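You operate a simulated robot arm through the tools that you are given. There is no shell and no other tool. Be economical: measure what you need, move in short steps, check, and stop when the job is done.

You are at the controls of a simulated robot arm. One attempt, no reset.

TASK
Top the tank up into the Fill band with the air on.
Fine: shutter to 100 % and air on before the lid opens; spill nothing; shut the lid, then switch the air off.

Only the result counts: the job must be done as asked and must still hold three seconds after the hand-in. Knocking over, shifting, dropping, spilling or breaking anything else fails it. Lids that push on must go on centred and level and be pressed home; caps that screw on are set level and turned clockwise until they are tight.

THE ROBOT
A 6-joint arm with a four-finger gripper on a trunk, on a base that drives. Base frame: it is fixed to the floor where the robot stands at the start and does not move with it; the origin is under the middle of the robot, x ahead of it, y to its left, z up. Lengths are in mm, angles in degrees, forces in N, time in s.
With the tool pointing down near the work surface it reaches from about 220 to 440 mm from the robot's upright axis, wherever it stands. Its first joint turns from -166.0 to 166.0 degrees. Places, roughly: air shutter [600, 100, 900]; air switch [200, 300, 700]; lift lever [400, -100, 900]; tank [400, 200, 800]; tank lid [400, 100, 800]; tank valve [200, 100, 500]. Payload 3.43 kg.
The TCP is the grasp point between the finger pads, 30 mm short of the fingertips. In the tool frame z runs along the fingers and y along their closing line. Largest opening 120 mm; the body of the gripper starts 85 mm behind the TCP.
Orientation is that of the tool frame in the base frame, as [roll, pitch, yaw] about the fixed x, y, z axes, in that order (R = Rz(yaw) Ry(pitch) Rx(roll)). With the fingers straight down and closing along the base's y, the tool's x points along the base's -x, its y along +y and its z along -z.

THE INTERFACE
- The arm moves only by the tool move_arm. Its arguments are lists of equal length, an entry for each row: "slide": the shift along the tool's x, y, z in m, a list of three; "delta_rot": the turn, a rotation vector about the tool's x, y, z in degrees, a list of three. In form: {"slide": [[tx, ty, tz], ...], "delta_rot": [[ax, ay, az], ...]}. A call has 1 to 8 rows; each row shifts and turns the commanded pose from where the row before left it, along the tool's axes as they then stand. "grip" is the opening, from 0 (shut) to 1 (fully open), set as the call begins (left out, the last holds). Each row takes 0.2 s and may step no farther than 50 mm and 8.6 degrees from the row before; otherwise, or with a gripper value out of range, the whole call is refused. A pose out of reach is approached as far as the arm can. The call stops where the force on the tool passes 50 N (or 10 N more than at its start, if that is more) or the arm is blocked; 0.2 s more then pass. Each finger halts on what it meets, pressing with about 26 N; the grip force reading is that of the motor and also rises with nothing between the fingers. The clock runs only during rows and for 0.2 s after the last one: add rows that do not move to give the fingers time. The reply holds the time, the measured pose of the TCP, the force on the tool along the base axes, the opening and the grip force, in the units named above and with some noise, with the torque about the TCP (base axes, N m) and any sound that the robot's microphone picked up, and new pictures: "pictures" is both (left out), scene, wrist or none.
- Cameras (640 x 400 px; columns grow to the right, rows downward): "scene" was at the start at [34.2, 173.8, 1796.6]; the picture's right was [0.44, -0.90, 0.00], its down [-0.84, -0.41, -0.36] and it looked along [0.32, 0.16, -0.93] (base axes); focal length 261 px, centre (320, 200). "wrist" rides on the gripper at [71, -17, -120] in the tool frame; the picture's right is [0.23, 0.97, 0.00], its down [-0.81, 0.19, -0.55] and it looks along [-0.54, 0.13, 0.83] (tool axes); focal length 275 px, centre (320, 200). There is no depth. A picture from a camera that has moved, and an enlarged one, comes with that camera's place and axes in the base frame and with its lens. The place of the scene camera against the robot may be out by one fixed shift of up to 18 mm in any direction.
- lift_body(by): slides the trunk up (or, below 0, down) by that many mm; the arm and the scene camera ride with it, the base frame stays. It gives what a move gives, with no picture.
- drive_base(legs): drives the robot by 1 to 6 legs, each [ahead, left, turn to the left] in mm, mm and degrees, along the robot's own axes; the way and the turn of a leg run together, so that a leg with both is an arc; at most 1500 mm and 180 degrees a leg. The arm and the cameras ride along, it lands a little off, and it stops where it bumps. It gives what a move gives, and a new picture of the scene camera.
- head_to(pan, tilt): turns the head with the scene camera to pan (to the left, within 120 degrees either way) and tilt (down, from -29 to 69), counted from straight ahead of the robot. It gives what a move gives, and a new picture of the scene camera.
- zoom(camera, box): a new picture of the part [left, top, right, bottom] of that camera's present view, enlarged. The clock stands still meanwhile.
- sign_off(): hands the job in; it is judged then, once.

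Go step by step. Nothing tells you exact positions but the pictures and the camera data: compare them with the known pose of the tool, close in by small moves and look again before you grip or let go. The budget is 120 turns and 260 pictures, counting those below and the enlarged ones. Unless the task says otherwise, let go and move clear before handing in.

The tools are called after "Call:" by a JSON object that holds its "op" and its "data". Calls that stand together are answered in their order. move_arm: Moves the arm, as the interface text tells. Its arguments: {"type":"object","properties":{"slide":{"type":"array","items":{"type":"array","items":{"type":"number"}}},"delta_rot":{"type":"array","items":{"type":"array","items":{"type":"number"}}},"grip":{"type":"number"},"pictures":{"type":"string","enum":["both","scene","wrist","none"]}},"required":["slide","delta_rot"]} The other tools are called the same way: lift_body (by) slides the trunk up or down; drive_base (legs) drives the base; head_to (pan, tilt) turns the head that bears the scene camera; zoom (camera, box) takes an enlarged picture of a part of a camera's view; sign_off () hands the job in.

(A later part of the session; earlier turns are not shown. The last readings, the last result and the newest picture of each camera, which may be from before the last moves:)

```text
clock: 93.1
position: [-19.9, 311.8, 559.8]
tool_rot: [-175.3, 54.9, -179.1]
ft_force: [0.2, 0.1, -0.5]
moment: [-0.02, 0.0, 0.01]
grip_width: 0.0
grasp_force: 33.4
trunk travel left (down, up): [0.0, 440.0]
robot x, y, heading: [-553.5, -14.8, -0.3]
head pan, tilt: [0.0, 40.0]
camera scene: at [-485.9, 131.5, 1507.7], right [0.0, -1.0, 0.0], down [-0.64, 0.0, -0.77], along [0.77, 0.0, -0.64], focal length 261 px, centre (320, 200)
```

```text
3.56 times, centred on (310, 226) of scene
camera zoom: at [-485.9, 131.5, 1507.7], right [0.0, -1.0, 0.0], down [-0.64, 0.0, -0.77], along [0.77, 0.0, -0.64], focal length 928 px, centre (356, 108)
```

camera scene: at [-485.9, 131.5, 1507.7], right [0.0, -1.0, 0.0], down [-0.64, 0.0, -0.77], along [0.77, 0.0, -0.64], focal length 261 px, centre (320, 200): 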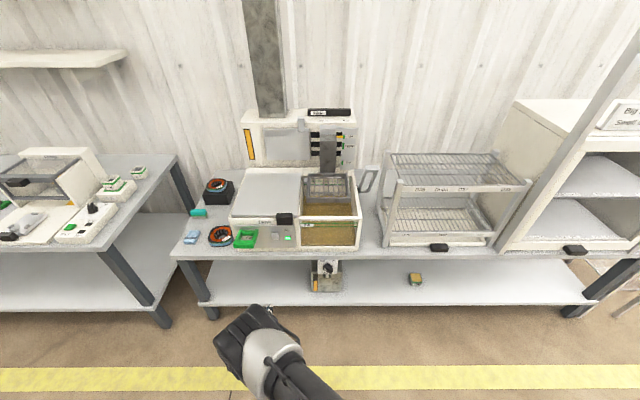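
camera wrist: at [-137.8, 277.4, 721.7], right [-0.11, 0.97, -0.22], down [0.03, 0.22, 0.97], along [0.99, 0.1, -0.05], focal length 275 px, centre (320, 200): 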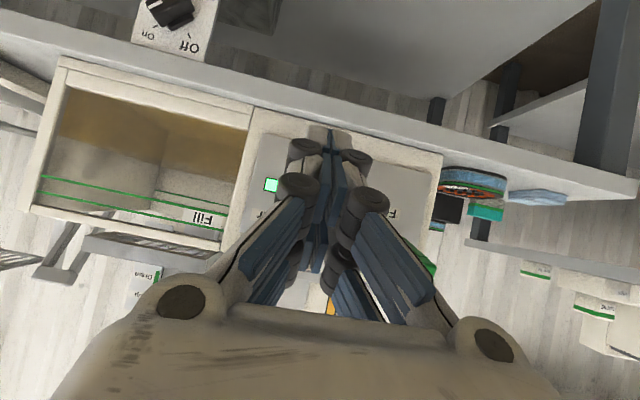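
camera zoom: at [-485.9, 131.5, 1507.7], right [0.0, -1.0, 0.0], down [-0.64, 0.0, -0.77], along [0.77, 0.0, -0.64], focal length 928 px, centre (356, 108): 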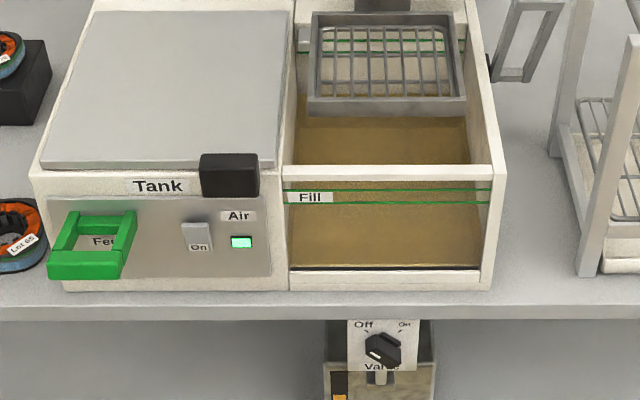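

The valve is Off. Now I look at the Feed handle with the wrist camera.

Call:
{"op": "move_arm", "data": {"slide": [[-0.0365, 0, -0.0258], [-0.0365, 0, -0.0258], [-0.0365, 0, -0.0258], [-0.0365, 0, -0.0258], [-0.0365, -0.02, -0.0258], [0, 0, 0]], "delta_rot": [[0, 0, 0], [0, 0, 0], [0, 0, 0], [0, 0, 0], [0, 0, 0], [0, 0, 0]], "pictures": "wrist"}}

Call:
{"op": "zoom", "data": {"camera": "wrist", "box": [340, 80, 580, 230]}}

Call:
{"op": "zoom", "data": {"camera": "wrist", "box": [0, 50, 240, 200]}}

Call:
{"op": "zoom", "data": {"camera": "scene", "box": [220, 210, 300, 260]}}

```text
clock: 94.5
position: [-21.0, 301.8, 784.7]
tool_rot: [-175.4, 54.8, -179.2]
ft_force: [-0.1, 0.5, -0.4]
moment: [0.0, 0.01, 0.02]
grip_width: 0.0
grasp_force: 33.2
trunk travel left (down, up): [0.0, 440.0]
robot x, y, heading: [-556.7, -11.3, -0.2]
head pan, tilt: [0.0, 40.0]
camera wrist: at [-161.6, 292.4, 795.9], right [-0.08, 0.97, -0.23], down [0.03, 0.24, 0.97], along [1.0, 0.07, -0.04], focal length 275 px, centre (320, 200)
```

wrist: 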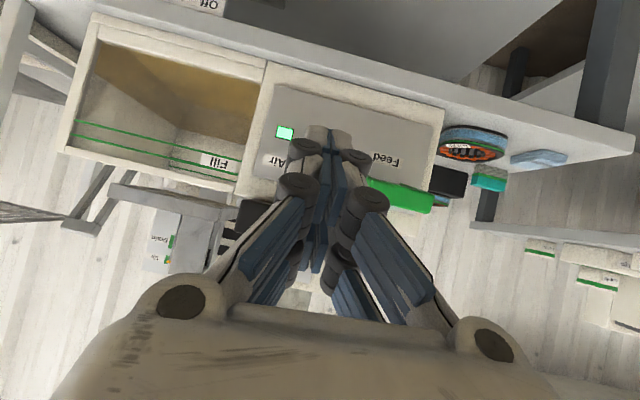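

```text
2.67 times, centred on (460, 155) of wrist
camera zoom: at [-161.6, 292.4, 795.9], right [-0.08, 0.97, -0.23], down [0.03, 0.24, 0.97], along [1.0, 0.07, -0.04], focal length 734 px, centre (-53, 320)
```

zoom: 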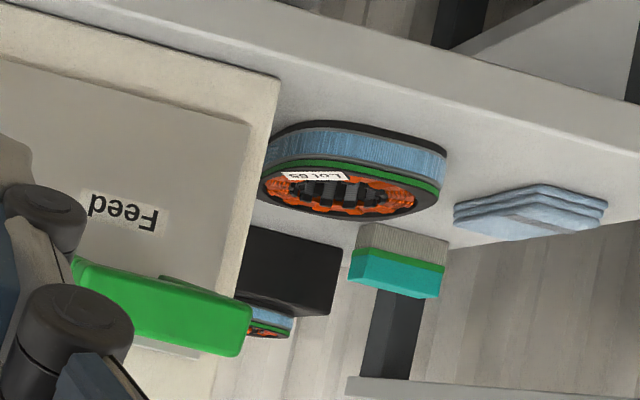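

```text
2.67 times, centred on (120, 125) of wrist
camera zoom: at [-161.6, 292.4, 795.9], right [-0.08, 0.97, -0.23], down [0.03, 0.24, 0.97], along [1.0, 0.07, -0.04], focal length 734 px, centre (853, 400)
```

zoom: 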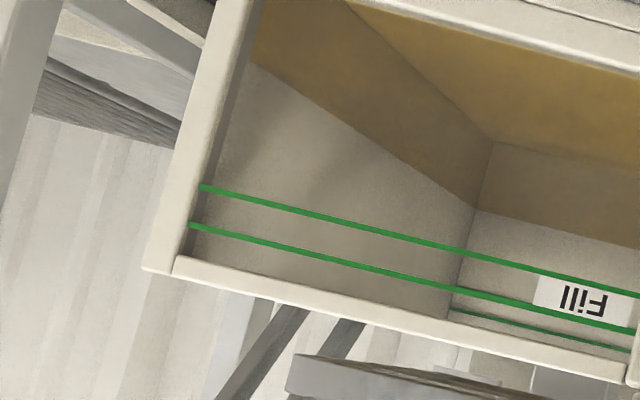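

```text
8.00 times, centred on (260, 235) of scene
camera zoom: at [-486.0, 131.2, 1507.7], right [0.0, -1.0, 0.0], down [-0.64, 0.0, -0.77], along [0.77, 0.0, -0.64], focal length 2089 px, centre (800, -80)
```

zoom: 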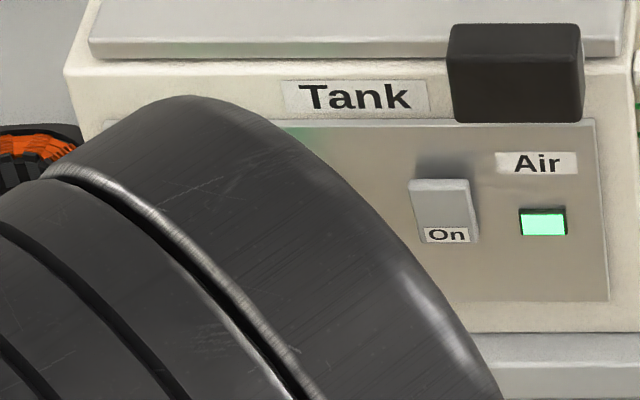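

The Feed handle is a bail lever sticking out at about (145, 407, 755). I approach from above with the fingertips reaching just inside the frame.

Call:
{"op": "move_arm", "data": {"slide": [[-0.0245, 0, -0.0172], [0, 0, 0]], "delta_rot": [[0, 0, 0], [0, 0, 0]], "pictures": "none"}}

Call:
{"op": "drive_base", "data": {"legs": [[0, 105, 0], [110, 0, 0]]}}

Call:
{"op": "zoom", "data": {"camera": "wrist", "box": [160, 50, 480, 250]}}

Call:
{"op": "zoom", "data": {"camera": "scene", "box": [240, 170, 400, 270]}}

```text
clock: 95.1
position: [-21.3, 303.3, 812.9]
tool_rot: [-175.2, 54.8, -179.2]
ft_force: [-0.3, 0.8, 0.0]
moment: [0.0, 0.0, 0.02]
grip_width: 0.0
grasp_force: 34.0
trunk travel left (down, up): [0.0, 440.0]
robot x, y, heading: [-556.2, -15.4, -0.1]
head pan, tilt: [0.0, 40.0]
```

```text
clock: 97.1
position: [87.4, 410.5, 814.3]
tool_rot: [-175.4, 54.8, -179.1]
ft_force: [0.2, 0.3, 0.1]
moment: [-0.01, -0.01, 0.01]
grip_width: 0.1
grasp_force: 33.8
trunk travel left (down, up): [0.0, 440.0]
robot x, y, heading: [-448.0, 86.1, 0.0]
head pan, tilt: [0.0, 40.0]
camera scene: at [-376.5, 237.3, 1507.7], right [0.0, -1.0, 0.0], down [-0.64, 0.0, -0.77], along [0.77, 0.0, -0.64], focal length 261 px, centre (320, 200)
```

scene: 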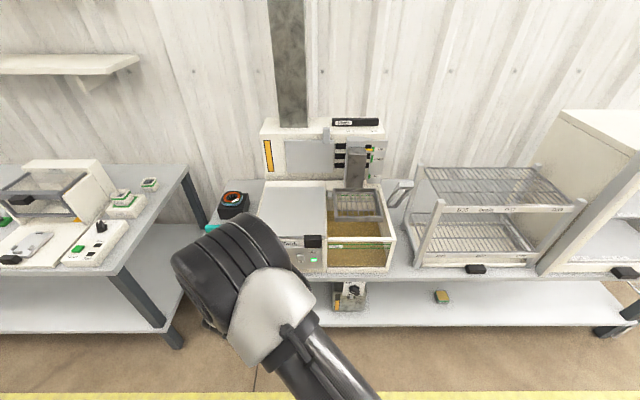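

```text
2.00 times, centred on (320, 150) of wrist
camera zoom: at [-52.4, 401.0, 824.8], right [-0.08, 0.97, -0.23], down [0.03, 0.24, 0.97], along [1.0, 0.07, -0.04], focal length 551 px, centre (320, 300)
```

zoom: 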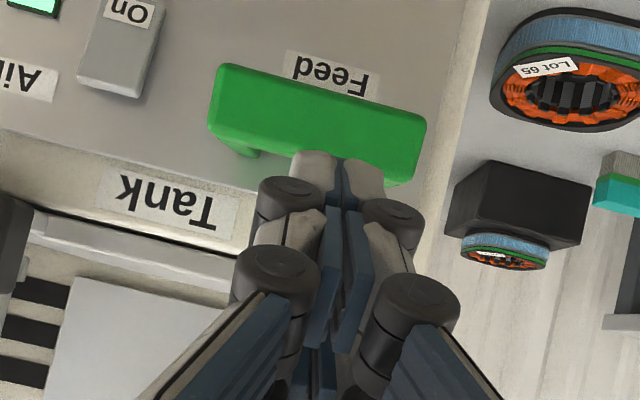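

```text
4.00 times, centred on (320, 220) of scene
camera zoom: at [-376.5, 237.3, 1507.7], right [0.0, -1.0, 0.0], down [-0.64, 0.0, -0.77], along [0.77, 0.0, -0.64], focal length 1044 px, centre (320, 120)
```

zoom: 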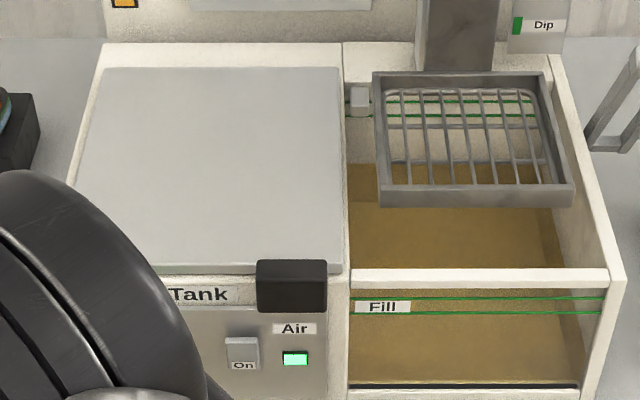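

The back-wall gauge is well visible from here (level ~3 bands below the lower line), and I see the feed spout inside the tank. I go over the bar and press down a little.

Call:
{"op": "drive_base", "data": {"legs": [[48, 0, 0]]}}

Call:
{"op": "move_arm", "data": {"slide": [[0, -0.01, 0], [0.0164, 0, 0.0115], [0.0082, 0, 0.0057], [0.0082, 0, 0.0057]], "delta_rot": [[0, 0, 0], [0, 0, 0], [0, 0, 0], [0, 0, 0]], "pictures": "none"}}

Call:
{"op": "zoom", "data": {"camera": "wrist", "box": [160, 50, 480, 250]}}

Call:
{"op": "zoom", "data": {"camera": "scene", "box": [240, 170, 400, 270]}}

```text
clock: 98.0
position: [135.0, 410.8, 814.5]
tool_rot: [-175.3, 54.8, -179.1]
ft_force: [0.9, 0.1, 0.6]
moment: [0.01, 0.01, -0.04]
grip_width: 0.1
grasp_force: 33.0
trunk travel left (down, up): [0.0, 440.0]
robot x, y, heading: [-396.8, 88.5, -0.2]
head pan, tilt: [0.0, 40.0]
camera scene: at [-328.6, 237.3, 1507.7], right [0.0, -1.0, 0.0], down [-0.64, 0.0, -0.77], along [0.77, 0.0, -0.64], focal length 261 px, centre (320, 200)
```

scene: 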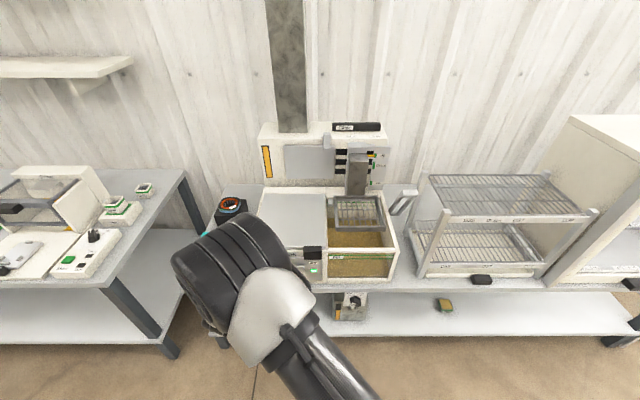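

```text
clock: 99.0
position: [135.5, 398.9, 774.1]
tool_rot: [-175.3, 54.9, -179.1]
ft_force: [-1.6, 2.7, 4.5]
moment: [0.09, -0.02, 0.03]
grip_width: 0.0
grasp_force: 33.3
trunk travel left (down, up): [0.0, 440.0]
robot x, y, heading: [-400.2, 88.9, -0.2]
head pan, tilt: [0.0, 40.0]
```

```text
2.00 times, centred on (320, 150) of wrist
camera zoom: at [-5.8, 389.6, 785.4], right [-0.08, 0.97, -0.23], down [0.02, 0.24, 0.97], along [1.0, 0.07, -0.04], focal length 551 px, centre (320, 300)
```

zoom: 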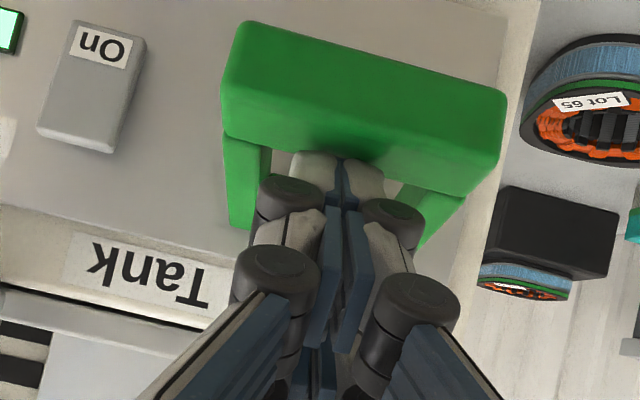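

```text
4.00 times, centred on (320, 220) of scene
camera zoom: at [-329.7, 237.3, 1507.8], right [0.0, -1.0, 0.0], down [-0.64, 0.0, -0.77], along [0.77, 0.0, -0.64], focal length 1044 px, centre (320, 120)
```

zoom: 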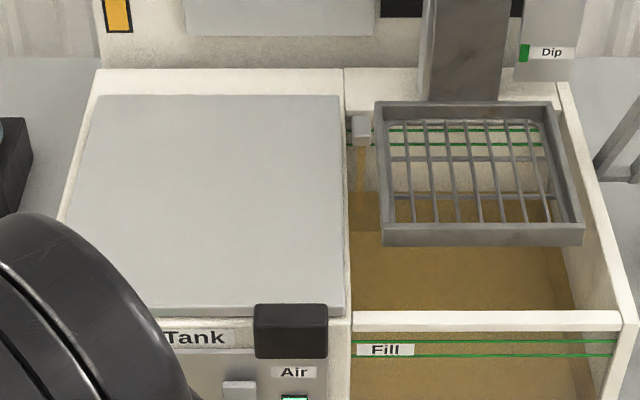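

Pressing the lever makes liquid run from the spout. I hold here and watch the rate.

Call:
{"op": "move_arm", "data": {"slide": [[0, 0, 0], [0, 0, 0], [0, 0, 0], [0, 0, 0], [0, 0, 0]], "delta_rot": [[0, 0, 0], [0, 0, 0], [0, 0, 0], [0, 0, 0], [0, 0, 0]], "pictures": "none"}}

Call:
{"op": "zoom", "data": {"camera": "scene", "box": [300, 180, 400, 243]}}

```text
clock: 100.2
position: [134.5, 398.0, 774.6]
tool_rot: [-175.2, 54.9, -179.1]
ft_force: [-0.2, 1.2, 4.1]
moment: [0.09, -0.01, 0.01]
grip_width: 0.0
grasp_force: 33.6
trunk travel left (down, up): [0.0, 440.0]
robot x, y, heading: [-397.7, 90.7, -0.2]
head pan, tilt: [0.0, 40.0]
```

```text
6.35 times, centred on (350, 212) of scene
camera zoom: at [-329.5, 237.1, 1507.8], right [0.0, -1.0, 0.0], down [-0.64, 0.0, -0.77], along [0.77, 0.0, -0.64], focal length 1658 px, centre (130, 127)
```

zoom: 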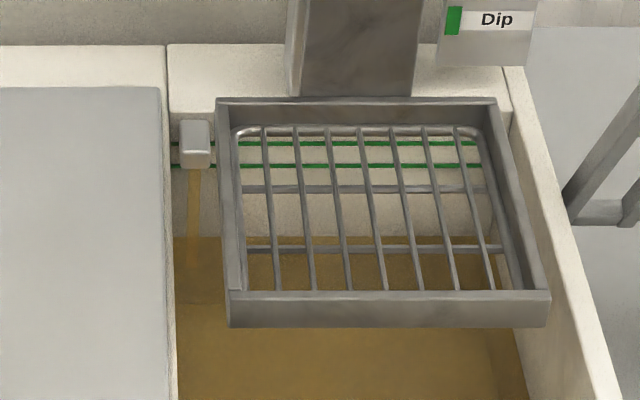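

Call:
{"op": "move_arm", "data": {"slide": [[0.0065, 0, 0.0046], [0, 0, 0], [0, 0, 0], [0, 0, 0], [0, 0, 0], [0, 0, 0]], "delta_rot": [[0, 0, 0], [0, 0, 0], [0, 0, 0], [0, 0, 0], [0, 0, 0], [0, 0, 0]], "pictures": "none"}}

Call:
{"op": "zoom", "data": {"camera": "scene", "box": [300, 180, 400, 243]}}

```text
clock: 101.6
position: [134.5, 398.0, 766.6]
tool_rot: [-175.3, 54.8, -179.1]
ft_force: [-1.7, -0.5, 5.1]
moment: [-0.01, 0.01, 0.0]
grip_width: 0.0
grasp_force: 33.2
trunk travel left (down, up): [0.0, 440.0]
robot x, y, heading: [-397.4, 86.3, 0.0]
head pan, tilt: [0.0, 40.0]
```

```text
6.35 times, centred on (350, 212) of scene
camera zoom: at [-329.6, 237.0, 1507.8], right [0.0, -1.0, 0.0], down [-0.64, 0.0, -0.77], along [0.77, 0.0, -0.64], focal length 1658 px, centre (130, 127)
```

zoom: 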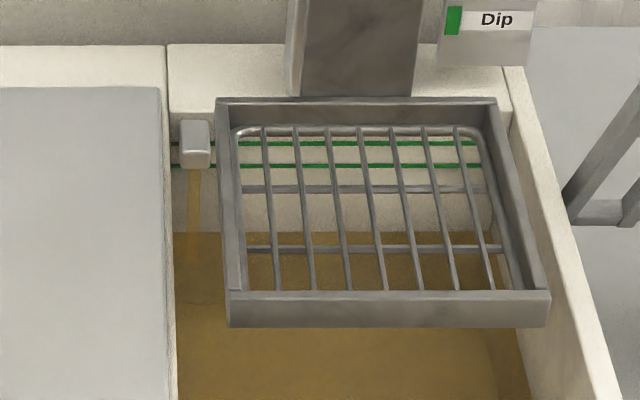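

Rate is about 3 px/s in this zoom with ~77 px to go, so I hold for about 9 s and recheck.

Call:
{"op": "move_arm", "data": {"slide": [[0, 0, 0], [0, 0, 0], [0, 0, 0], [0, 0, 0], [0, 0, 0], [0, 0, 0], [0, 0, 0], [0, 0, 0]], "delta_rot": [[0, 0, 0], [0, 0, 0], [0, 0, 0], [0, 0, 0], [0, 0, 0], [0, 0, 0], [0, 0, 0], [0, 0, 0]], "pictures": "none"}}

Call:
{"op": "move_arm", "data": {"slide": [[0, 0, 0], [0, 0, 0], [0, 0, 0], [0, 0, 0], [0, 0, 0], [0, 0, 0], [0, 0, 0], [0, 0, 0]], "delta_rot": [[0, 0, 0], [0, 0, 0], [0, 0, 0], [0, 0, 0], [0, 0, 0], [0, 0, 0], [0, 0, 0], [0, 0, 0]], "pictures": "none"}}

Call:
{"op": "move_arm", "data": {"slide": [[0, 0, 0], [0, 0, 0], [0, 0, 0], [0, 0, 0], [0, 0, 0], [0, 0, 0], [0, 0, 0], [0, 0, 0]], "delta_rot": [[0, 0, 0], [0, 0, 0], [0, 0, 0], [0, 0, 0], [0, 0, 0], [0, 0, 0], [0, 0, 0], [0, 0, 0]], "pictures": "none"}}

Call:
{"op": "move_arm", "data": {"slide": [[0, 0, 0], [0, 0, 0], [0, 0, 0], [0, 0, 0], [0, 0, 0], [0, 0, 0], [0, 0, 0], [0, 0, 0]], "delta_rot": [[0, 0, 0], [0, 0, 0], [0, 0, 0], [0, 0, 0], [0, 0, 0], [0, 0, 0], [0, 0, 0], [0, 0, 0]], "pictures": "none"}}

Call:
{"op": "zoom", "data": {"camera": "scene", "box": [300, 180, 400, 243]}}

```text
clock: 103.4
position: [134.3, 398.7, 767.0]
tool_rot: [-175.2, 55.0, -179.0]
ft_force: [-2.0, -0.1, 5.1]
moment: [0.03, 0.03, 0.02]
grip_width: 0.0
grasp_force: 33.4
trunk travel left (down, up): [0.0, 440.0]
robot x, y, heading: [-399.0, 87.0, -0.1]
head pan, tilt: [0.0, 40.0]
```

```text
clock: 105.2
position: [134.8, 397.8, 766.8]
tool_rot: [-175.3, 54.9, -179.1]
ft_force: [-1.9, 0.7, 5.6]
moment: [0.0, 0.05, -0.01]
grip_width: 0.0
grasp_force: 33.7
trunk travel left (down, up): [0.0, 440.0]
robot x, y, heading: [-400.6, 88.4, -0.3]
head pan, tilt: [0.0, 40.0]
```

```text
clock: 107.0
position: [133.7, 397.6, 767.3]
tool_rot: [-175.3, 54.9, -179.0]
ft_force: [-2.1, 0.4, 4.9]
moment: [-0.01, 0.04, 0.0]
grip_width: 0.0
grasp_force: 33.6
trunk travel left (down, up): [0.0, 440.0]
robot x, y, heading: [-399.6, 89.8, -0.2]
head pan, tilt: [0.0, 40.0]
```

```text
clock: 108.8
position: [134.8, 398.7, 766.7]
tool_rot: [-175.2, 55.0, -179.2]
ft_force: [-1.6, -0.7, 5.3]
moment: [0.03, 0.03, 0.02]
grip_width: 0.3
grasp_force: 33.9
trunk travel left (down, up): [0.0, 440.0]
robot x, y, heading: [-398.1, 90.4, 0.0]
head pan, tilt: [0.0, 40.0]
```

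```text
6.35 times, centred on (350, 212) of scene
camera zoom: at [-329.7, 237.0, 1507.8], right [0.0, -1.0, 0.0], down [-0.64, 0.0, -0.77], along [0.77, 0.0, -0.64], focal length 1658 px, centre (130, 127)
```

zoom: 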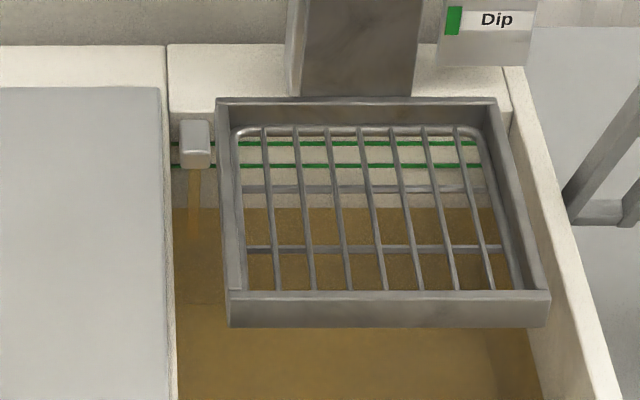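

Call:
{"op": "move_arm", "data": {"slide": [[0, 0, 0], [0, 0, 0], [0, 0, 0], [0, 0, 0], [0, 0, 0], [0, 0, 0], [0, 0, 0], [0, 0, 0]], "delta_rot": [[0, 0, 0], [0, 0, 0], [0, 0, 0], [0, 0, 0], [0, 0, 0], [0, 0, 0], [0, 0, 0], [0, 0, 0]], "pictures": "none"}}

Call:
{"op": "move_arm", "data": {"slide": [[0, 0, 0], [0, 0, 0], [0, 0, 0], [0, 0, 0], [0, 0, 0], [0, 0, 0], [0, 0, 0], [0, 0, 0]], "delta_rot": [[0, 0, 0], [0, 0, 0], [0, 0, 0], [0, 0, 0], [0, 0, 0], [0, 0, 0], [0, 0, 0], [0, 0, 0]], "pictures": "none"}}

Call:
{"op": "move_arm", "data": {"slide": [[0, 0, 0], [0, 0, 0], [0, 0, 0], [0, 0, 0], [0, 0, 0], [0, 0, 0], [0, 0, 0], [0, 0, 0]], "delta_rot": [[0, 0, 0], [0, 0, 0], [0, 0, 0], [0, 0, 0], [0, 0, 0], [0, 0, 0], [0, 0, 0], [0, 0, 0]], "pictures": "none"}}

Call:
{"op": "move_arm", "data": {"slide": [[0, 0, 0], [0, 0, 0], [0, 0, 0], [0, 0, 0], [0, 0, 0], [0, 0, 0], [0, 0, 0], [0, 0, 0]], "delta_rot": [[0, 0, 0], [0, 0, 0], [0, 0, 0], [0, 0, 0], [0, 0, 0], [0, 0, 0], [0, 0, 0], [0, 0, 0]], "pictures": "none"}}

Call:
{"op": "move_arm", "data": {"slide": [[0, 0, 0], [0, 0, 0], [0, 0, 0], [0, 0, 0], [0, 0, 0], [0, 0, 0], [0, 0, 0], [0, 0, 0]], "delta_rot": [[0, 0, 0], [0, 0, 0], [0, 0, 0], [0, 0, 0], [0, 0, 0], [0, 0, 0], [0, 0, 0], [0, 0, 0]], "pictures": "none"}}

Call:
{"op": "zoom", "data": {"camera": "scene", "box": [300, 180, 400, 243]}}

```text
clock: 110.6
position: [134.3, 398.1, 767.4]
tool_rot: [-175.3, 55.0, -179.0]
ft_force: [-1.3, 0.6, 4.8]
moment: [0.02, 0.0, 0.0]
grip_width: 0.0
grasp_force: 33.8
trunk travel left (down, up): [0.0, 440.0]
robot x, y, heading: [-397.6, 87.8, 0.1]
head pan, tilt: [0.0, 40.0]
```

```text
clock: 112.4
position: [133.9, 397.8, 767.3]
tool_rot: [-175.3, 54.9, -179.1]
ft_force: [-1.8, -0.9, 5.4]
moment: [0.04, 0.0, 0.02]
grip_width: 0.0
grasp_force: 33.5
trunk travel left (down, up): [0.0, 440.0]
robot x, y, heading: [-399.8, 88.7, -0.0]
head pan, tilt: [0.0, 40.0]
```

```text
clock: 114.2
position: [133.6, 397.7, 766.7]
tool_rot: [-175.4, 55.0, -179.1]
ft_force: [-1.7, -0.8, 5.2]
moment: [0.03, -0.02, 0.01]
grip_width: 0.2
grasp_force: 33.3
trunk travel left (down, up): [0.0, 440.0]
robot x, y, heading: [-398.5, 89.0, -0.1]
head pan, tilt: [0.0, 40.0]
```

```text
clock: 116.0
position: [134.0, 398.4, 767.1]
tool_rot: [-175.3, 54.8, -179.1]
ft_force: [-1.2, 0.1, 5.4]
moment: [0.06, 0.0, 0.01]
grip_width: 0.2
grasp_force: 33.5
trunk travel left (down, up): [0.0, 440.0]
robot x, y, heading: [-396.8, 88.5, -0.1]
head pan, tilt: [0.0, 40.0]
```

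```text
clock: 117.8
position: [133.8, 398.6, 766.6]
tool_rot: [-175.3, 54.9, -179.1]
ft_force: [-1.3, 1.1, 4.7]
moment: [0.03, 0.05, 0.01]
grip_width: 0.0
grasp_force: 33.3
trunk travel left (down, up): [0.0, 440.0]
robot x, y, heading: [-398.4, 86.1, -0.4]
head pan, tilt: [0.0, 40.0]
```

```text
6.35 times, centred on (350, 212) of scene
camera zoom: at [-329.7, 237.0, 1507.8], right [0.0, -1.0, 0.0], down [-0.64, 0.0, -0.77], along [0.77, 0.0, -0.64], focal length 1658 px, centre (130, 127)
```

zoom: 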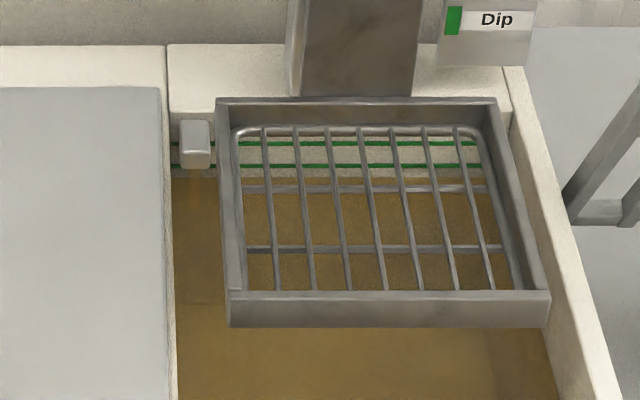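

Call:
{"op": "move_arm", "data": {"slide": [[0, 0, 0], [0, 0, 0], [0, 0, 0], [0, 0, 0], [0, 0, 0], [0, 0, 0], [0, 0, 0], [0, 0, 0]], "delta_rot": [[0, 0, 0], [0, 0, 0], [0, 0, 0], [0, 0, 0], [0, 0, 0], [0, 0, 0], [0, 0, 0], [0, 0, 0]], "pictures": "none"}}

Call:
{"op": "move_arm", "data": {"slide": [[0, 0, 0], [0, 0, 0], [0, 0, 0], [0, 0, 0], [0, 0, 0], [0, 0, 0], [0, 0, 0], [0, 0, 0]], "delta_rot": [[0, 0, 0], [0, 0, 0], [0, 0, 0], [0, 0, 0], [0, 0, 0], [0, 0, 0], [0, 0, 0], [0, 0, 0]], "pictures": "none"}}

Call:
{"op": "move_arm", "data": {"slide": [[0, 0, 0], [0, 0, 0], [0, 0, 0], [0, 0, 0], [0, 0, 0], [0, 0, 0], [0, 0, 0]], "delta_rot": [[0, 0, 0], [0, 0, 0], [0, 0, 0], [0, 0, 0], [0, 0, 0], [0, 0, 0], [0, 0, 0]], "pictures": "none"}}

Call:
{"op": "zoom", "data": {"camera": "scene", "box": [300, 180, 400, 243]}}

```text
clock: 119.6
position: [135.2, 398.0, 766.2]
tool_rot: [-175.3, 54.9, -179.2]
ft_force: [-1.0, -0.5, 4.3]
moment: [0.03, 0.02, -0.04]
grip_width: 0.2
grasp_force: 33.3
trunk travel left (down, up): [0.0, 440.0]
robot x, y, heading: [-396.8, 89.0, -0.1]
head pan, tilt: [0.0, 40.0]
```

```text
clock: 121.4
position: [134.6, 398.2, 766.4]
tool_rot: [-175.4, 54.9, -179.2]
ft_force: [-1.5, 0.1, 4.8]
moment: [0.02, 0.02, -0.01]
grip_width: 0.1
grasp_force: 33.5
trunk travel left (down, up): [0.0, 440.0]
robot x, y, heading: [-396.0, 90.1, -0.0]
head pan, tilt: [0.0, 40.0]
```

```text
clock: 123.0
position: [133.9, 398.4, 766.6]
tool_rot: [-175.4, 54.9, -179.1]
ft_force: [-2.2, -0.3, 4.9]
moment: [-0.01, -0.01, 0.0]
grip_width: 0.0
grasp_force: 34.2
trunk travel left (down, up): [0.0, 440.0]
robot x, y, heading: [-401.7, 87.0, -0.3]
head pan, tilt: [0.0, 40.0]
```

```text
6.35 times, centred on (350, 212) of scene
camera zoom: at [-329.7, 237.0, 1507.8], right [0.0, -1.0, 0.0], down [-0.64, 0.0, -0.77], along [0.77, 0.0, -0.64], focal length 1658 px, centre (130, 127)
```

zoom: 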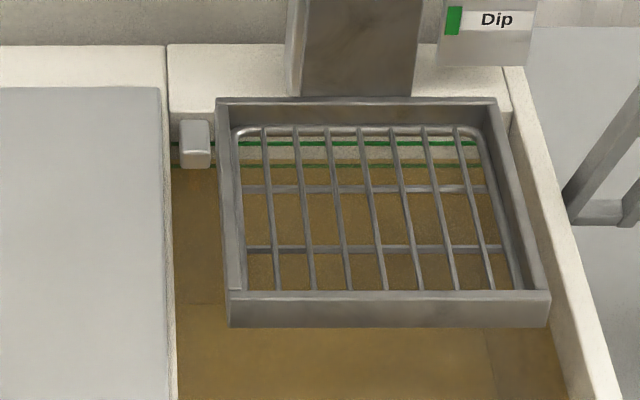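

Level is now between the lines, just above the lower one. A touch more, then I release the lever by lifting.

Call:
{"op": "move_arm", "data": {"slide": [[0, 0, 0], [0, 0, 0], [0, 0, 0], [-0.0287, 0, -0.0201], [-0.0246, 0, -0.0172], [0, 0, 0]], "delta_rot": [[0, 0, 0], [0, 0, 0], [0, 0, 0], [0, 0, 0], [0, 0, 0], [0, 0, 0]], "pictures": "none"}}

Call:
{"op": "zoom", "data": {"camera": "scene", "box": [300, 180, 400, 243]}}

Call:
{"op": "drive_base", "data": {"legs": [[-200, 0, 0]]}}

Call:
{"op": "zoom", "data": {"camera": "scene", "box": [240, 160, 400, 260]}}

```text
clock: 124.4
position: [133.9, 401.2, 830.8]
tool_rot: [-175.3, 54.8, -179.1]
ft_force: [0.0, -0.1, -0.2]
moment: [0.01, -0.01, 0.01]
grip_width: 0.1
grasp_force: 33.2
trunk travel left (down, up): [0.0, 440.0]
robot x, y, heading: [-396.0, 87.7, -0.1]
head pan, tilt: [0.0, 40.0]
```

```text
6.35 times, centred on (350, 212) of scene
camera zoom: at [-329.1, 237.2, 1507.7], right [0.0, -1.0, 0.0], down [-0.64, 0.0, -0.77], along [0.77, 0.0, -0.64], focal length 1658 px, centre (130, 127)
```

zoom: 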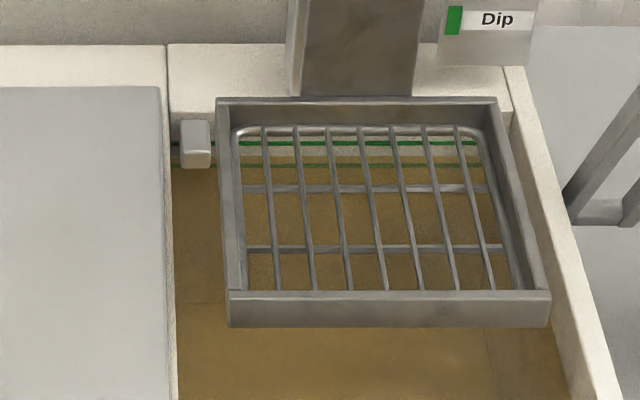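

```text
clock: 126.0
position: [-64.5, 401.2, 831.5]
tool_rot: [-175.3, 54.9, -179.2]
ft_force: [0.7, -0.2, 0.6]
moment: [-0.02, 0.04, 0.01]
grip_width: 0.0
grasp_force: 33.4
trunk travel left (down, up): [0.0, 440.0]
robot x, y, heading: [-596.8, 91.6, -0.2]
head pan, tilt: [0.0, 40.0]
camera scene: at [-528.2, 237.6, 1507.8], right [0.0, -1.0, 0.0], down [-0.64, 0.0, -0.77], along [0.77, 0.0, -0.64], focal length 261 px, centre (320, 200)
```

scene: 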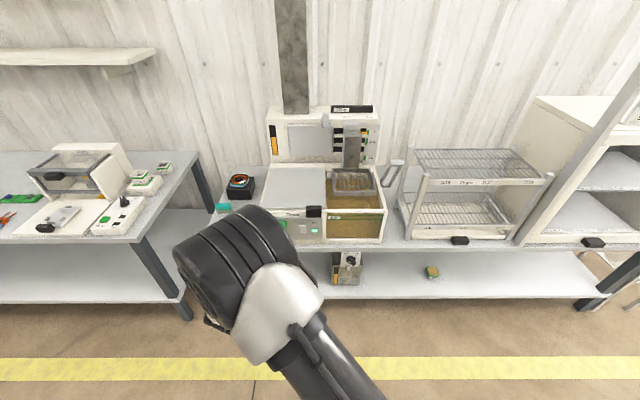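

```text
4.00 times, centred on (320, 210) of scene
camera zoom: at [-528.2, 237.6, 1507.8], right [0.0, -1.0, 0.0], down [-0.64, 0.0, -0.77], along [0.77, 0.0, -0.64], focal length 1044 px, centre (320, 160)
```

zoom: 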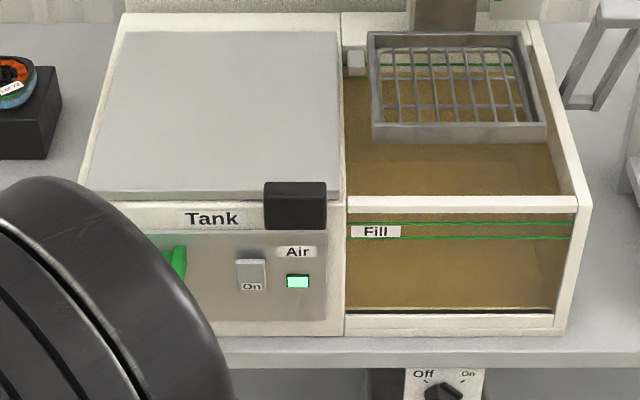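

Level sits mid-band, no more flow, air still on. Now the lid: I go to the left side of its knob to push it shut.

Call:
{"op": "move_arm", "data": {"slide": [[0.0037, 0.04, 0.0026], [0.0037, 0.04, 0.0026], [0, 0, 0]], "delta_rot": [[0, 0, 0], [0, 0, 0], [0, 0, 0]], "pictures": "none"}}

Call:
{"op": "drive_base", "data": {"legs": [[0, -145, 0], [190, 0, 0]]}}

Call:
{"op": "zoom", "data": {"camera": "wrist", "box": [100, 60, 420, 260]}}

```text
clock: 126.8
position: [-60.9, 481.2, 818.6]
tool_rot: [-175.3, 54.9, -179.2]
ft_force: [-0.3, 1.2, 0.0]
moment: [-0.01, -0.02, 0.0]
grip_width: 0.3
grasp_force: 33.2
trunk travel left (down, up): [0.0, 440.0]
robot x, y, heading: [-598.6, 86.4, -0.1]
head pan, tilt: [0.0, 40.0]
```

```text
clock: 129.3
position: [129.2, 335.2, 817.5]
tool_rot: [-175.2, 54.8, -179.1]
ft_force: [-0.9, -0.8, 0.6]
moment: [-0.02, 0.01, -0.03]
grip_width: 0.0
grasp_force: 33.4
trunk travel left (down, up): [0.0, 440.0]
robot x, y, heading: [-405.2, -56.9, -0.1]
head pan, tilt: [0.0, 40.0]
camera scene: at [-336.6, 91.3, 1507.7], right [0.0, -1.0, 0.0], down [-0.64, 0.0, -0.77], along [0.77, 0.0, -0.64], focal length 261 px, centre (320, 200)
```

scene: 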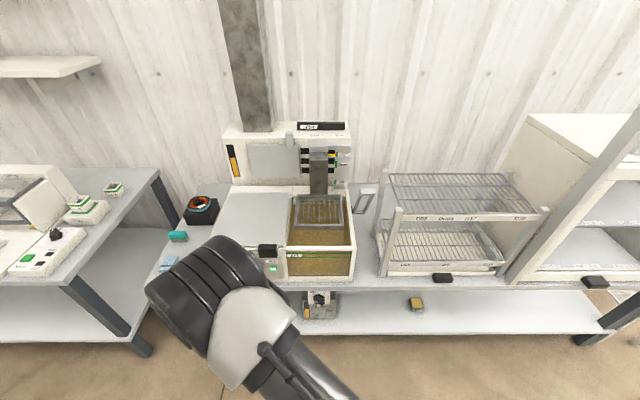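

```text
2.00 times, centred on (260, 160) of wrist
camera zoom: at [-10.8, 325.7, 829.6], right [-0.08, 0.97, -0.23], down [0.03, 0.24, 0.97], along [1.0, 0.07, -0.04], focal length 551 px, centre (440, 280)
```

zoom: 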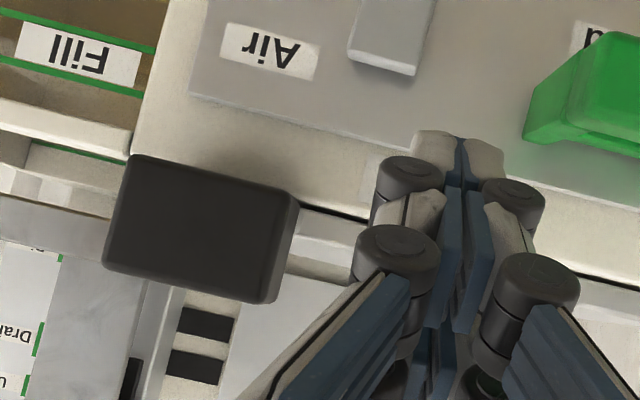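

Call:
{"op": "drive_base", "data": {"legs": [[61, 0, 0]]}}

Call:
{"op": "move_arm", "data": {"slide": [[0, -0.015, 0], [0, -0.015, 0], [0, -0.015, 0], [0, -0.015, 0], [0, -0.015, 0]], "delta_rot": [[0, 0, 0], [0, 0, 0], [0, 0, 0], [0, 0, 0], [0, 0, 0]]}}

```text
clock: 130.2
position: [189.4, 335.0, 818.7]
tool_rot: [-175.3, 54.8, -179.3]
ft_force: [-0.4, 0.7, 0.5]
moment: [-0.03, 0.05, 0.02]
grip_width: 0.0
grasp_force: 33.4
trunk travel left (down, up): [0.0, 440.0]
robot x, y, heading: [-348.3, -57.9, -0.4]
head pan, tilt: [0.0, 40.0]
camera scene: at [-276.0, 91.2, 1507.7], right [0.0, -1.0, 0.0], down [-0.64, 0.0, -0.77], along [0.77, 0.0, -0.64], focal length 261 px, centre (320, 200)
```

scene: 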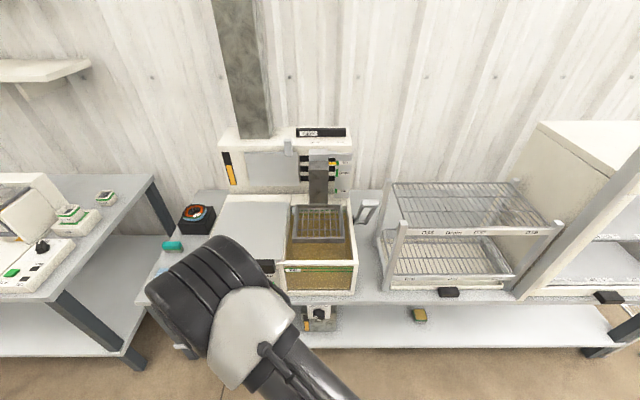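

```text
clock: 131.4
position: [184.9, 258.5, 822.8]
tool_rot: [-175.3, 54.9, -179.2]
ft_force: [-1.1, -0.5, 0.4]
moment: [0.02, 0.02, 0.01]
grip_width: 0.0
grasp_force: 34.0
trunk travel left (down, up): [0.0, 440.0]
robot x, y, heading: [-345.9, -57.7, -0.3]
head pan, tilt: [0.0, 40.0]
camera scene: at [-276.6, 90.7, 1507.8], right [0.0, -1.0, 0.0], down [-0.64, 0.0, -0.77], along [0.77, 0.0, -0.64], focal length 261 px, centre (320, 200)
camera wrist: at [45.6, 249.5, 833.5], right [-0.08, 0.97, -0.23], down [0.02, 0.24, 0.97], along [1.0, 0.07, -0.04], focal length 275 px, centre (320, 200)
```

scene: 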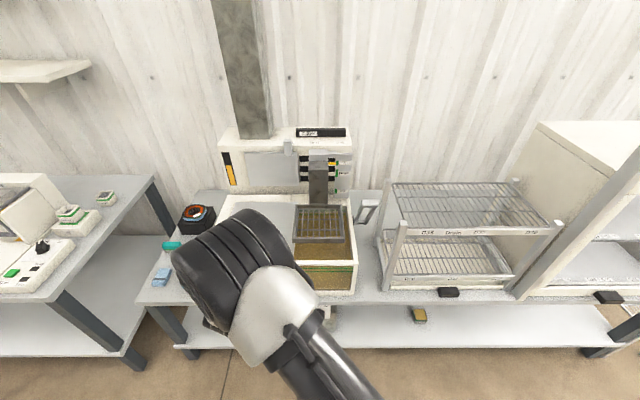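
wrist: 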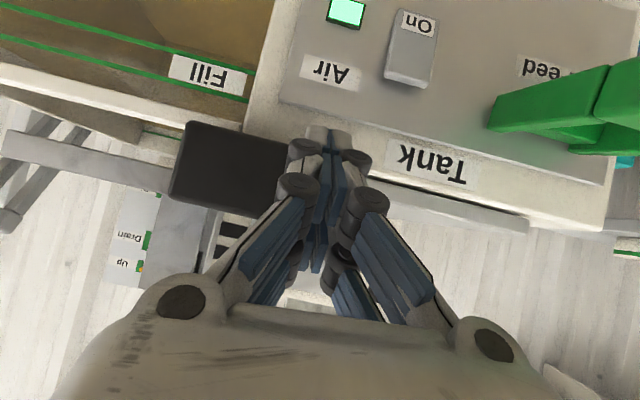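

The lid is closing. I continue with small corrections for drift.

Call:
{"op": "move_arm", "data": {"slide": [[0.0002, -0.015, 0.0012], [0.0002, -0.015, 0.0012], [0.0002, -0.015, 0.0012], [0.0002, -0.015, 0.0012], [0.0002, -0.015, 0.0012], [0.0002, -0.015, 0.0012], [0.0002, -0.015, 0.0012], [0.0002, -0.015, 0.0012]], "delta_rot": [[0, 0, 0], [0, 0, 0], [0, 0, 0], [0, 0, 0], [0, 0, 0], [0, 0, 0], [0, 0, 0], [0, 0, 0]]}}

```text
clock: 133.2
position: [186.3, 137.1, 821.5]
tool_rot: [-175.3, 54.9, -179.3]
ft_force: [0.2, -0.2, -0.3]
moment: [0.03, 0.04, 0.0]
grip_width: 0.2
grasp_force: 33.3
trunk travel left (down, up): [0.0, 440.0]
robot x, y, heading: [-343.1, -59.2, -0.1]
head pan, tilt: [0.0, 40.0]
camera scene: at [-276.3, 90.6, 1507.8], right [0.0, -1.0, 0.0], down [-0.64, 0.0, -0.77], along [0.77, 0.0, -0.64], focal length 261 px, centre (320, 200)
camera wrist: at [46.9, 129.0, 832.4], right [-0.08, 0.97, -0.23], down [0.03, 0.24, 0.97], along [1.0, 0.07, -0.04], focal length 275 px, centre (320, 200)
```

scene: 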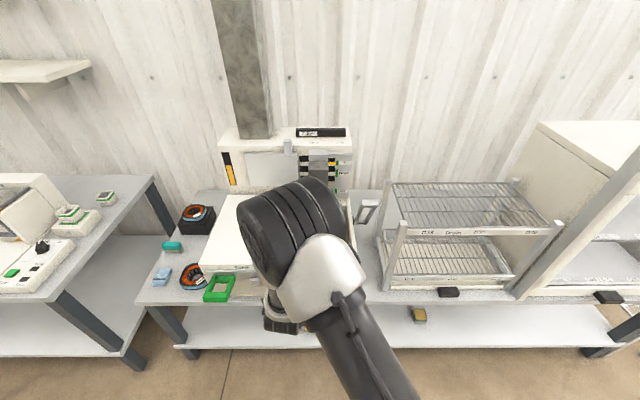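
wrist: 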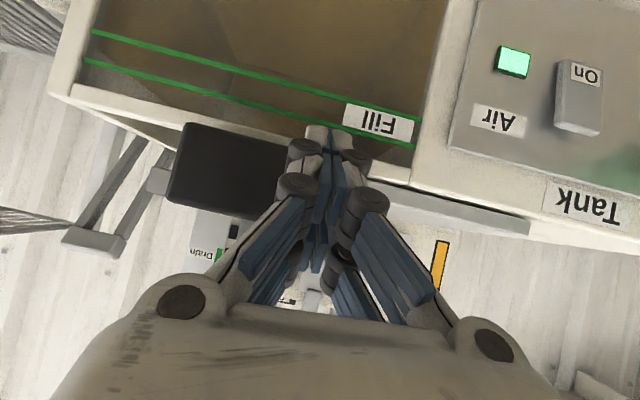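

Call:
{"op": "move_arm", "data": {"slide": [[0.0002, -0.014, 0.0012], [0.0002, -0.014, 0.0012], [0.0002, -0.012, 0.0012], [0.0002, -0.01, 0.0008], [0.0001, -0.008, 0.0006], [0.0001, -0.006, 0.0005], [0.0001, -0.006, 0.0005], [0.0001, -0.006, 0.0005]], "delta_rot": [[0, 0, 0], [0, 0, 0], [0, 0, 0], [0, 0, 0], [0, 0, 0], [0, 0, 0], [0, 0, 0], [0, 0, 0]]}}

```text
clock: 135.1
position: [204.3, 75.5, 835.8]
tool_rot: [-174.3, 54.5, -178.6]
ft_force: [-1.1, 1.6, -0.4]
moment: [-0.02, -0.01, -0.04]
grip_width: 0.1
grasp_force: 33.3
out of reach, approached as far as the arm can: row 2, 3, 4, 5, 7
trunk travel left (down, up): [0.0, 440.0]
robot x, y, heading: [-345.6, -55.1, -0.1]
head pan, tilt: [0.0, 40.0]
camera scene: at [-276.7, 91.2, 1507.7], right [0.0, -1.0, 0.0], down [-0.64, 0.0, -0.77], along [0.77, 0.0, -0.64], focal length 261 px, centre (320, 200)
camera wrist: at [64.4, 66.8, 847.2], right [-0.08, 0.97, -0.24], down [0.03, 0.25, 0.97], along [1.0, 0.07, -0.05], focal length 275 px, centre (320, 200)
```

scene: 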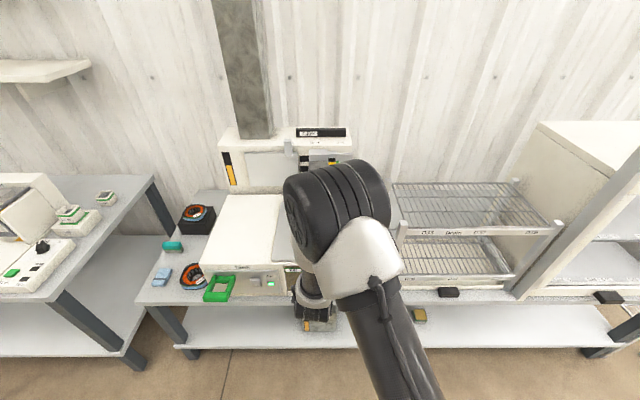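
wrist: 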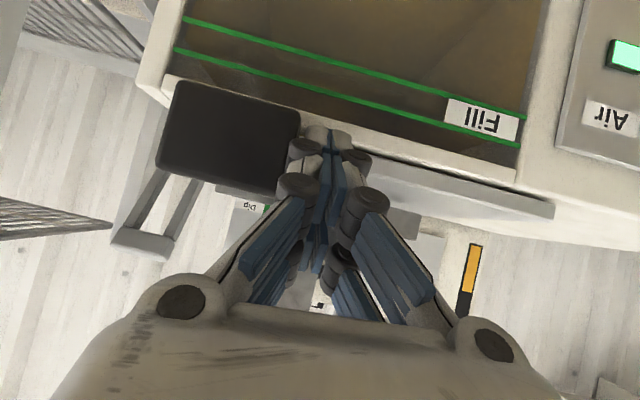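

The arm hit its side limit with the lid nearly shut. I free the finger, shift the base right, and finish the push from a better stance.

Call:
{"op": "move_arm", "data": {"slide": [[0, 0.012, 0], [0.0215, 0.01, -0.0045], [0, 0, 0]], "delta_rot": [[0, 0, 0], [0, 0, 0], [0, 0, 0]], "pictures": "none"}}

Call:
{"op": "drive_base", "data": {"legs": [[-100, 0, 0], [0, -130, 0]]}}

Call:
{"op": "move_arm", "data": {"slide": [[0, 0.04, 0], [0, 0.04, 0], [0, 0.04, 0], [0, 0, 0]], "delta_rot": [[0, 0, 0], [0, 0, 0], [0, 0, 0], [0, 0, 0]], "pictures": "wrist"}}

```text
clock: 135.8
position: [196.5, 101.8, 823.0]
tool_rot: [-174.4, 54.6, -178.6]
ft_force: [-0.2, 0.3, 0.4]
moment: [0.0, -0.02, -0.01]
grip_width: 0.0
grasp_force: 33.4
out of reach, approached as far as the arm can: row 2
trunk travel left (down, up): [0.0, 440.0]
robot x, y, heading: [-345.9, -55.7, -0.1]
head pan, tilt: [0.0, 40.0]
```

```text
clock: 137.9
position: [96.5, -27.3, 825.2]
tool_rot: [-174.5, 54.7, -178.6]
ft_force: [-0.1, 0.2, -0.1]
moment: [0.02, 0.0, -0.01]
grip_width: 0.1
grasp_force: 33.6
trunk travel left (down, up): [0.0, 440.0]
robot x, y, heading: [-445.4, -190.3, -0.1]
head pan, tilt: [0.0, 40.0]
camera scene: at [-377.2, -39.0, 1507.8], right [0.0, -1.0, 0.0], down [-0.64, 0.0, -0.77], along [0.77, 0.0, -0.64], focal length 261 px, centre (320, 200)
```

scene: 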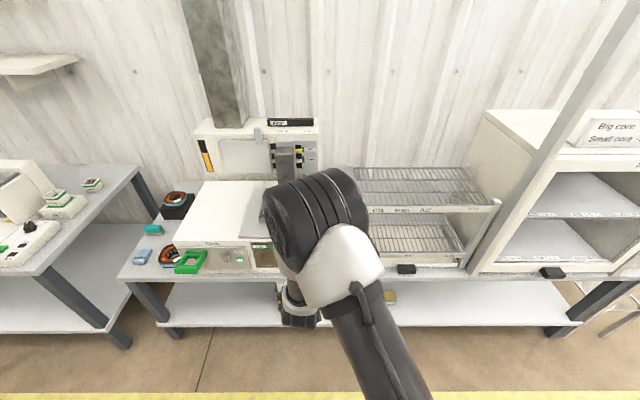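

```text
clock: 138.9
position: [101.6, 92.7, 816.7]
tool_rot: [-174.3, 54.5, -178.6]
ft_force: [-0.6, 0.7, 0.6]
moment: [-0.04, 0.01, -0.02]
grip_width: 0.0
grasp_force: 34.1
trunk travel left (down, up): [0.0, 440.0]
robot x, y, heading: [-448.9, -186.3, 0.1]
head pan, tilt: [0.0, 40.0]
camera wrist: at [-37.9, 83.7, 828.5], right [-0.08, 0.97, -0.24], down [0.03, 0.25, 0.97], along [1.0, 0.07, -0.05], focal length 275 px, centre (320, 200)
```

wrist: 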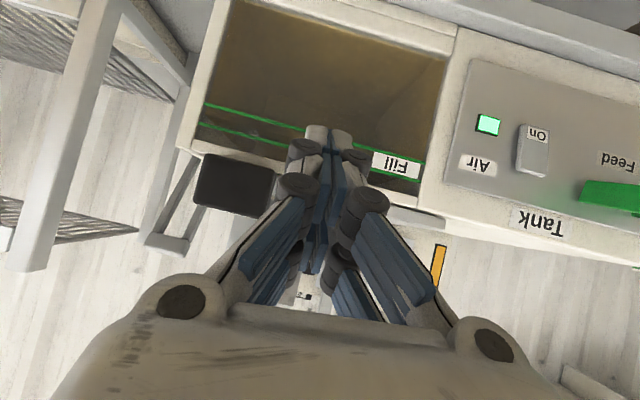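

Call:
{"op": "move_arm", "data": {"slide": [[0, 0.012, 0], [0, 0, 0]], "delta_rot": [[0, 0, 0], [0, 0, 0]], "pictures": "none"}}

Call:
{"op": "drive_base", "data": {"legs": [[85, 0, 0]]}}

Call:
{"op": "move_arm", "data": {"slide": [[0, -0.015, 0.001], [0, -0.012, 0.001], [0, -0.008, 0.0006], [0, -0.006, 0.0005], [0, -0.006, 0.0005], [0, -0.005, 0]], "delta_rot": [[0, 0, 0], [0, 0, 0], [0, 0, 0], [0, 0, 0], [0, 0, 0], [0, 0, 0]], "pictures": "wrist"}}

```text
clock: 139.5
position: [103.7, 104.7, 816.3]
tool_rot: [-174.4, 54.6, -178.6]
ft_force: [0.3, 0.9, -0.1]
moment: [-0.02, -0.01, 0.01]
grip_width: 0.2
grasp_force: 33.6
trunk travel left (down, up): [0.0, 440.0]
robot x, y, heading: [-446.7, -186.9, -0.1]
head pan, tilt: [0.0, 40.0]
```

```text
clock: 140.6
position: [188.2, 104.6, 816.8]
tool_rot: [-174.4, 54.6, -178.6]
ft_force: [0.8, -0.3, 0.3]
moment: [0.02, 0.0, 0.03]
grip_width: 0.0
grasp_force: 33.7
trunk travel left (down, up): [0.0, 440.0]
robot x, y, heading: [-358.5, -187.4, -0.3]
head pan, tilt: [0.0, 40.0]
camera scene: at [-292.1, -38.7, 1507.7], right [0.0, -1.0, 0.0], down [-0.64, 0.0, -0.77], along [0.77, 0.0, -0.64], focal length 261 px, centre (320, 200)
```

scene: 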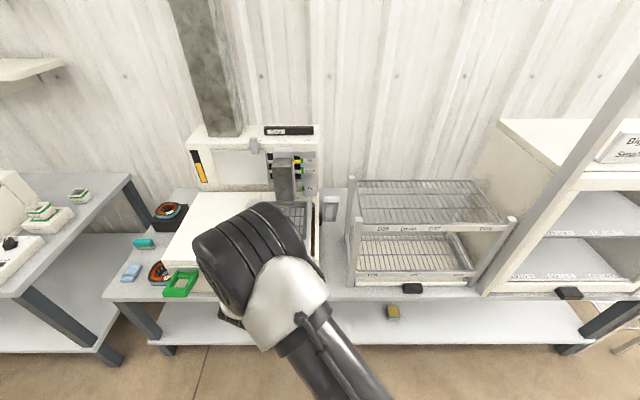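

```text
clock: 142.0
position: [187.6, 52.2, 817.7]
tool_rot: [-174.4, 54.6, -178.6]
ft_force: [-1.0, 2.1, -1.7]
moment: [0.01, -0.01, 0.04]
grip_width: 0.0
grasp_force: 33.7
trunk travel left (down, up): [0.0, 440.0]
robot x, y, heading: [-360.4, -183.0, -0.1]
head pan, tilt: [0.0, 40.0]
camera wrist: at [47.5, 43.3, 829.2], right [-0.08, 0.97, -0.24], down [0.03, 0.25, 0.97], along [1.0, 0.07, -0.05], focal length 275 px, centre (320, 200)
```

wrist: 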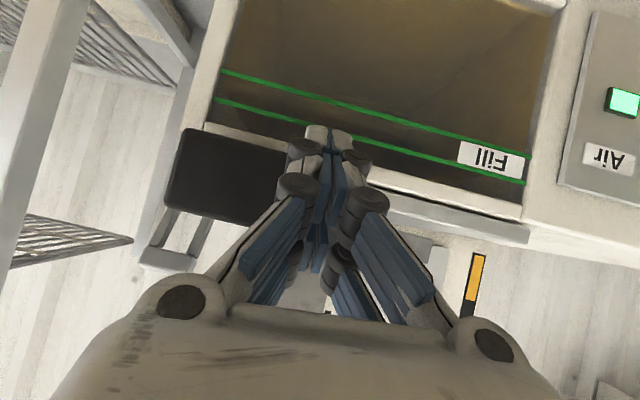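

Call:
{"op": "move_arm", "data": {"slide": [[0, -0.005, 0], [0, -0.005, 0], [0, -0.005, 0], [0, -0.005, 0], [0, -0.004, 0], [0, -0.004, 0]], "delta_rot": [[0, 0, 0], [0, 0, 0], [0, 0, 0], [0, 0, 0], [0, 0, 0], [0, 0, 0]], "pictures": "wrist"}}

```text
clock: 142.9
position: [185.5, 45.8, 819.1]
tool_rot: [-174.7, 54.7, -177.2]
ft_force: [-1.7, 11.8, -1.5]
moment: [-0.12, 0.02, 0.04]
grip_width: 0.0
grasp_force: 33.2
trunk travel left (down, up): [0.0, 440.0]
robot x, y, heading: [-361.2, -186.8, -0.1]
head pan, tilt: [0.0, 40.0]
stopped in row 4: the force on the tool passed its limit at 54 N (the readings are from after the stop); the commanded pose is now the measured one
camera wrist: at [46.2, 33.9, 831.1], right [-0.11, 0.96, -0.24], down [0.02, 0.24, 0.97], along [0.99, 0.1, -0.05], focal length 275 px, centre (320, 200)
```

wrist: 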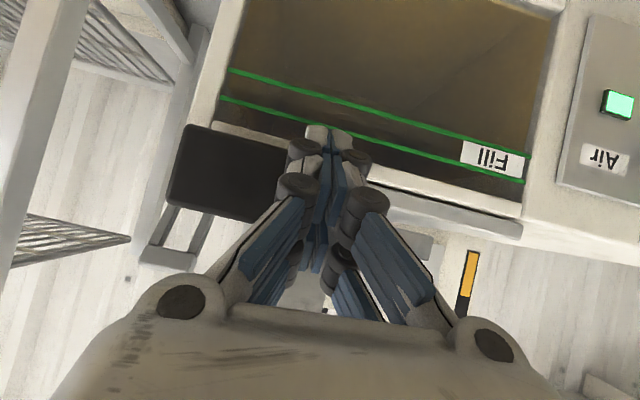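

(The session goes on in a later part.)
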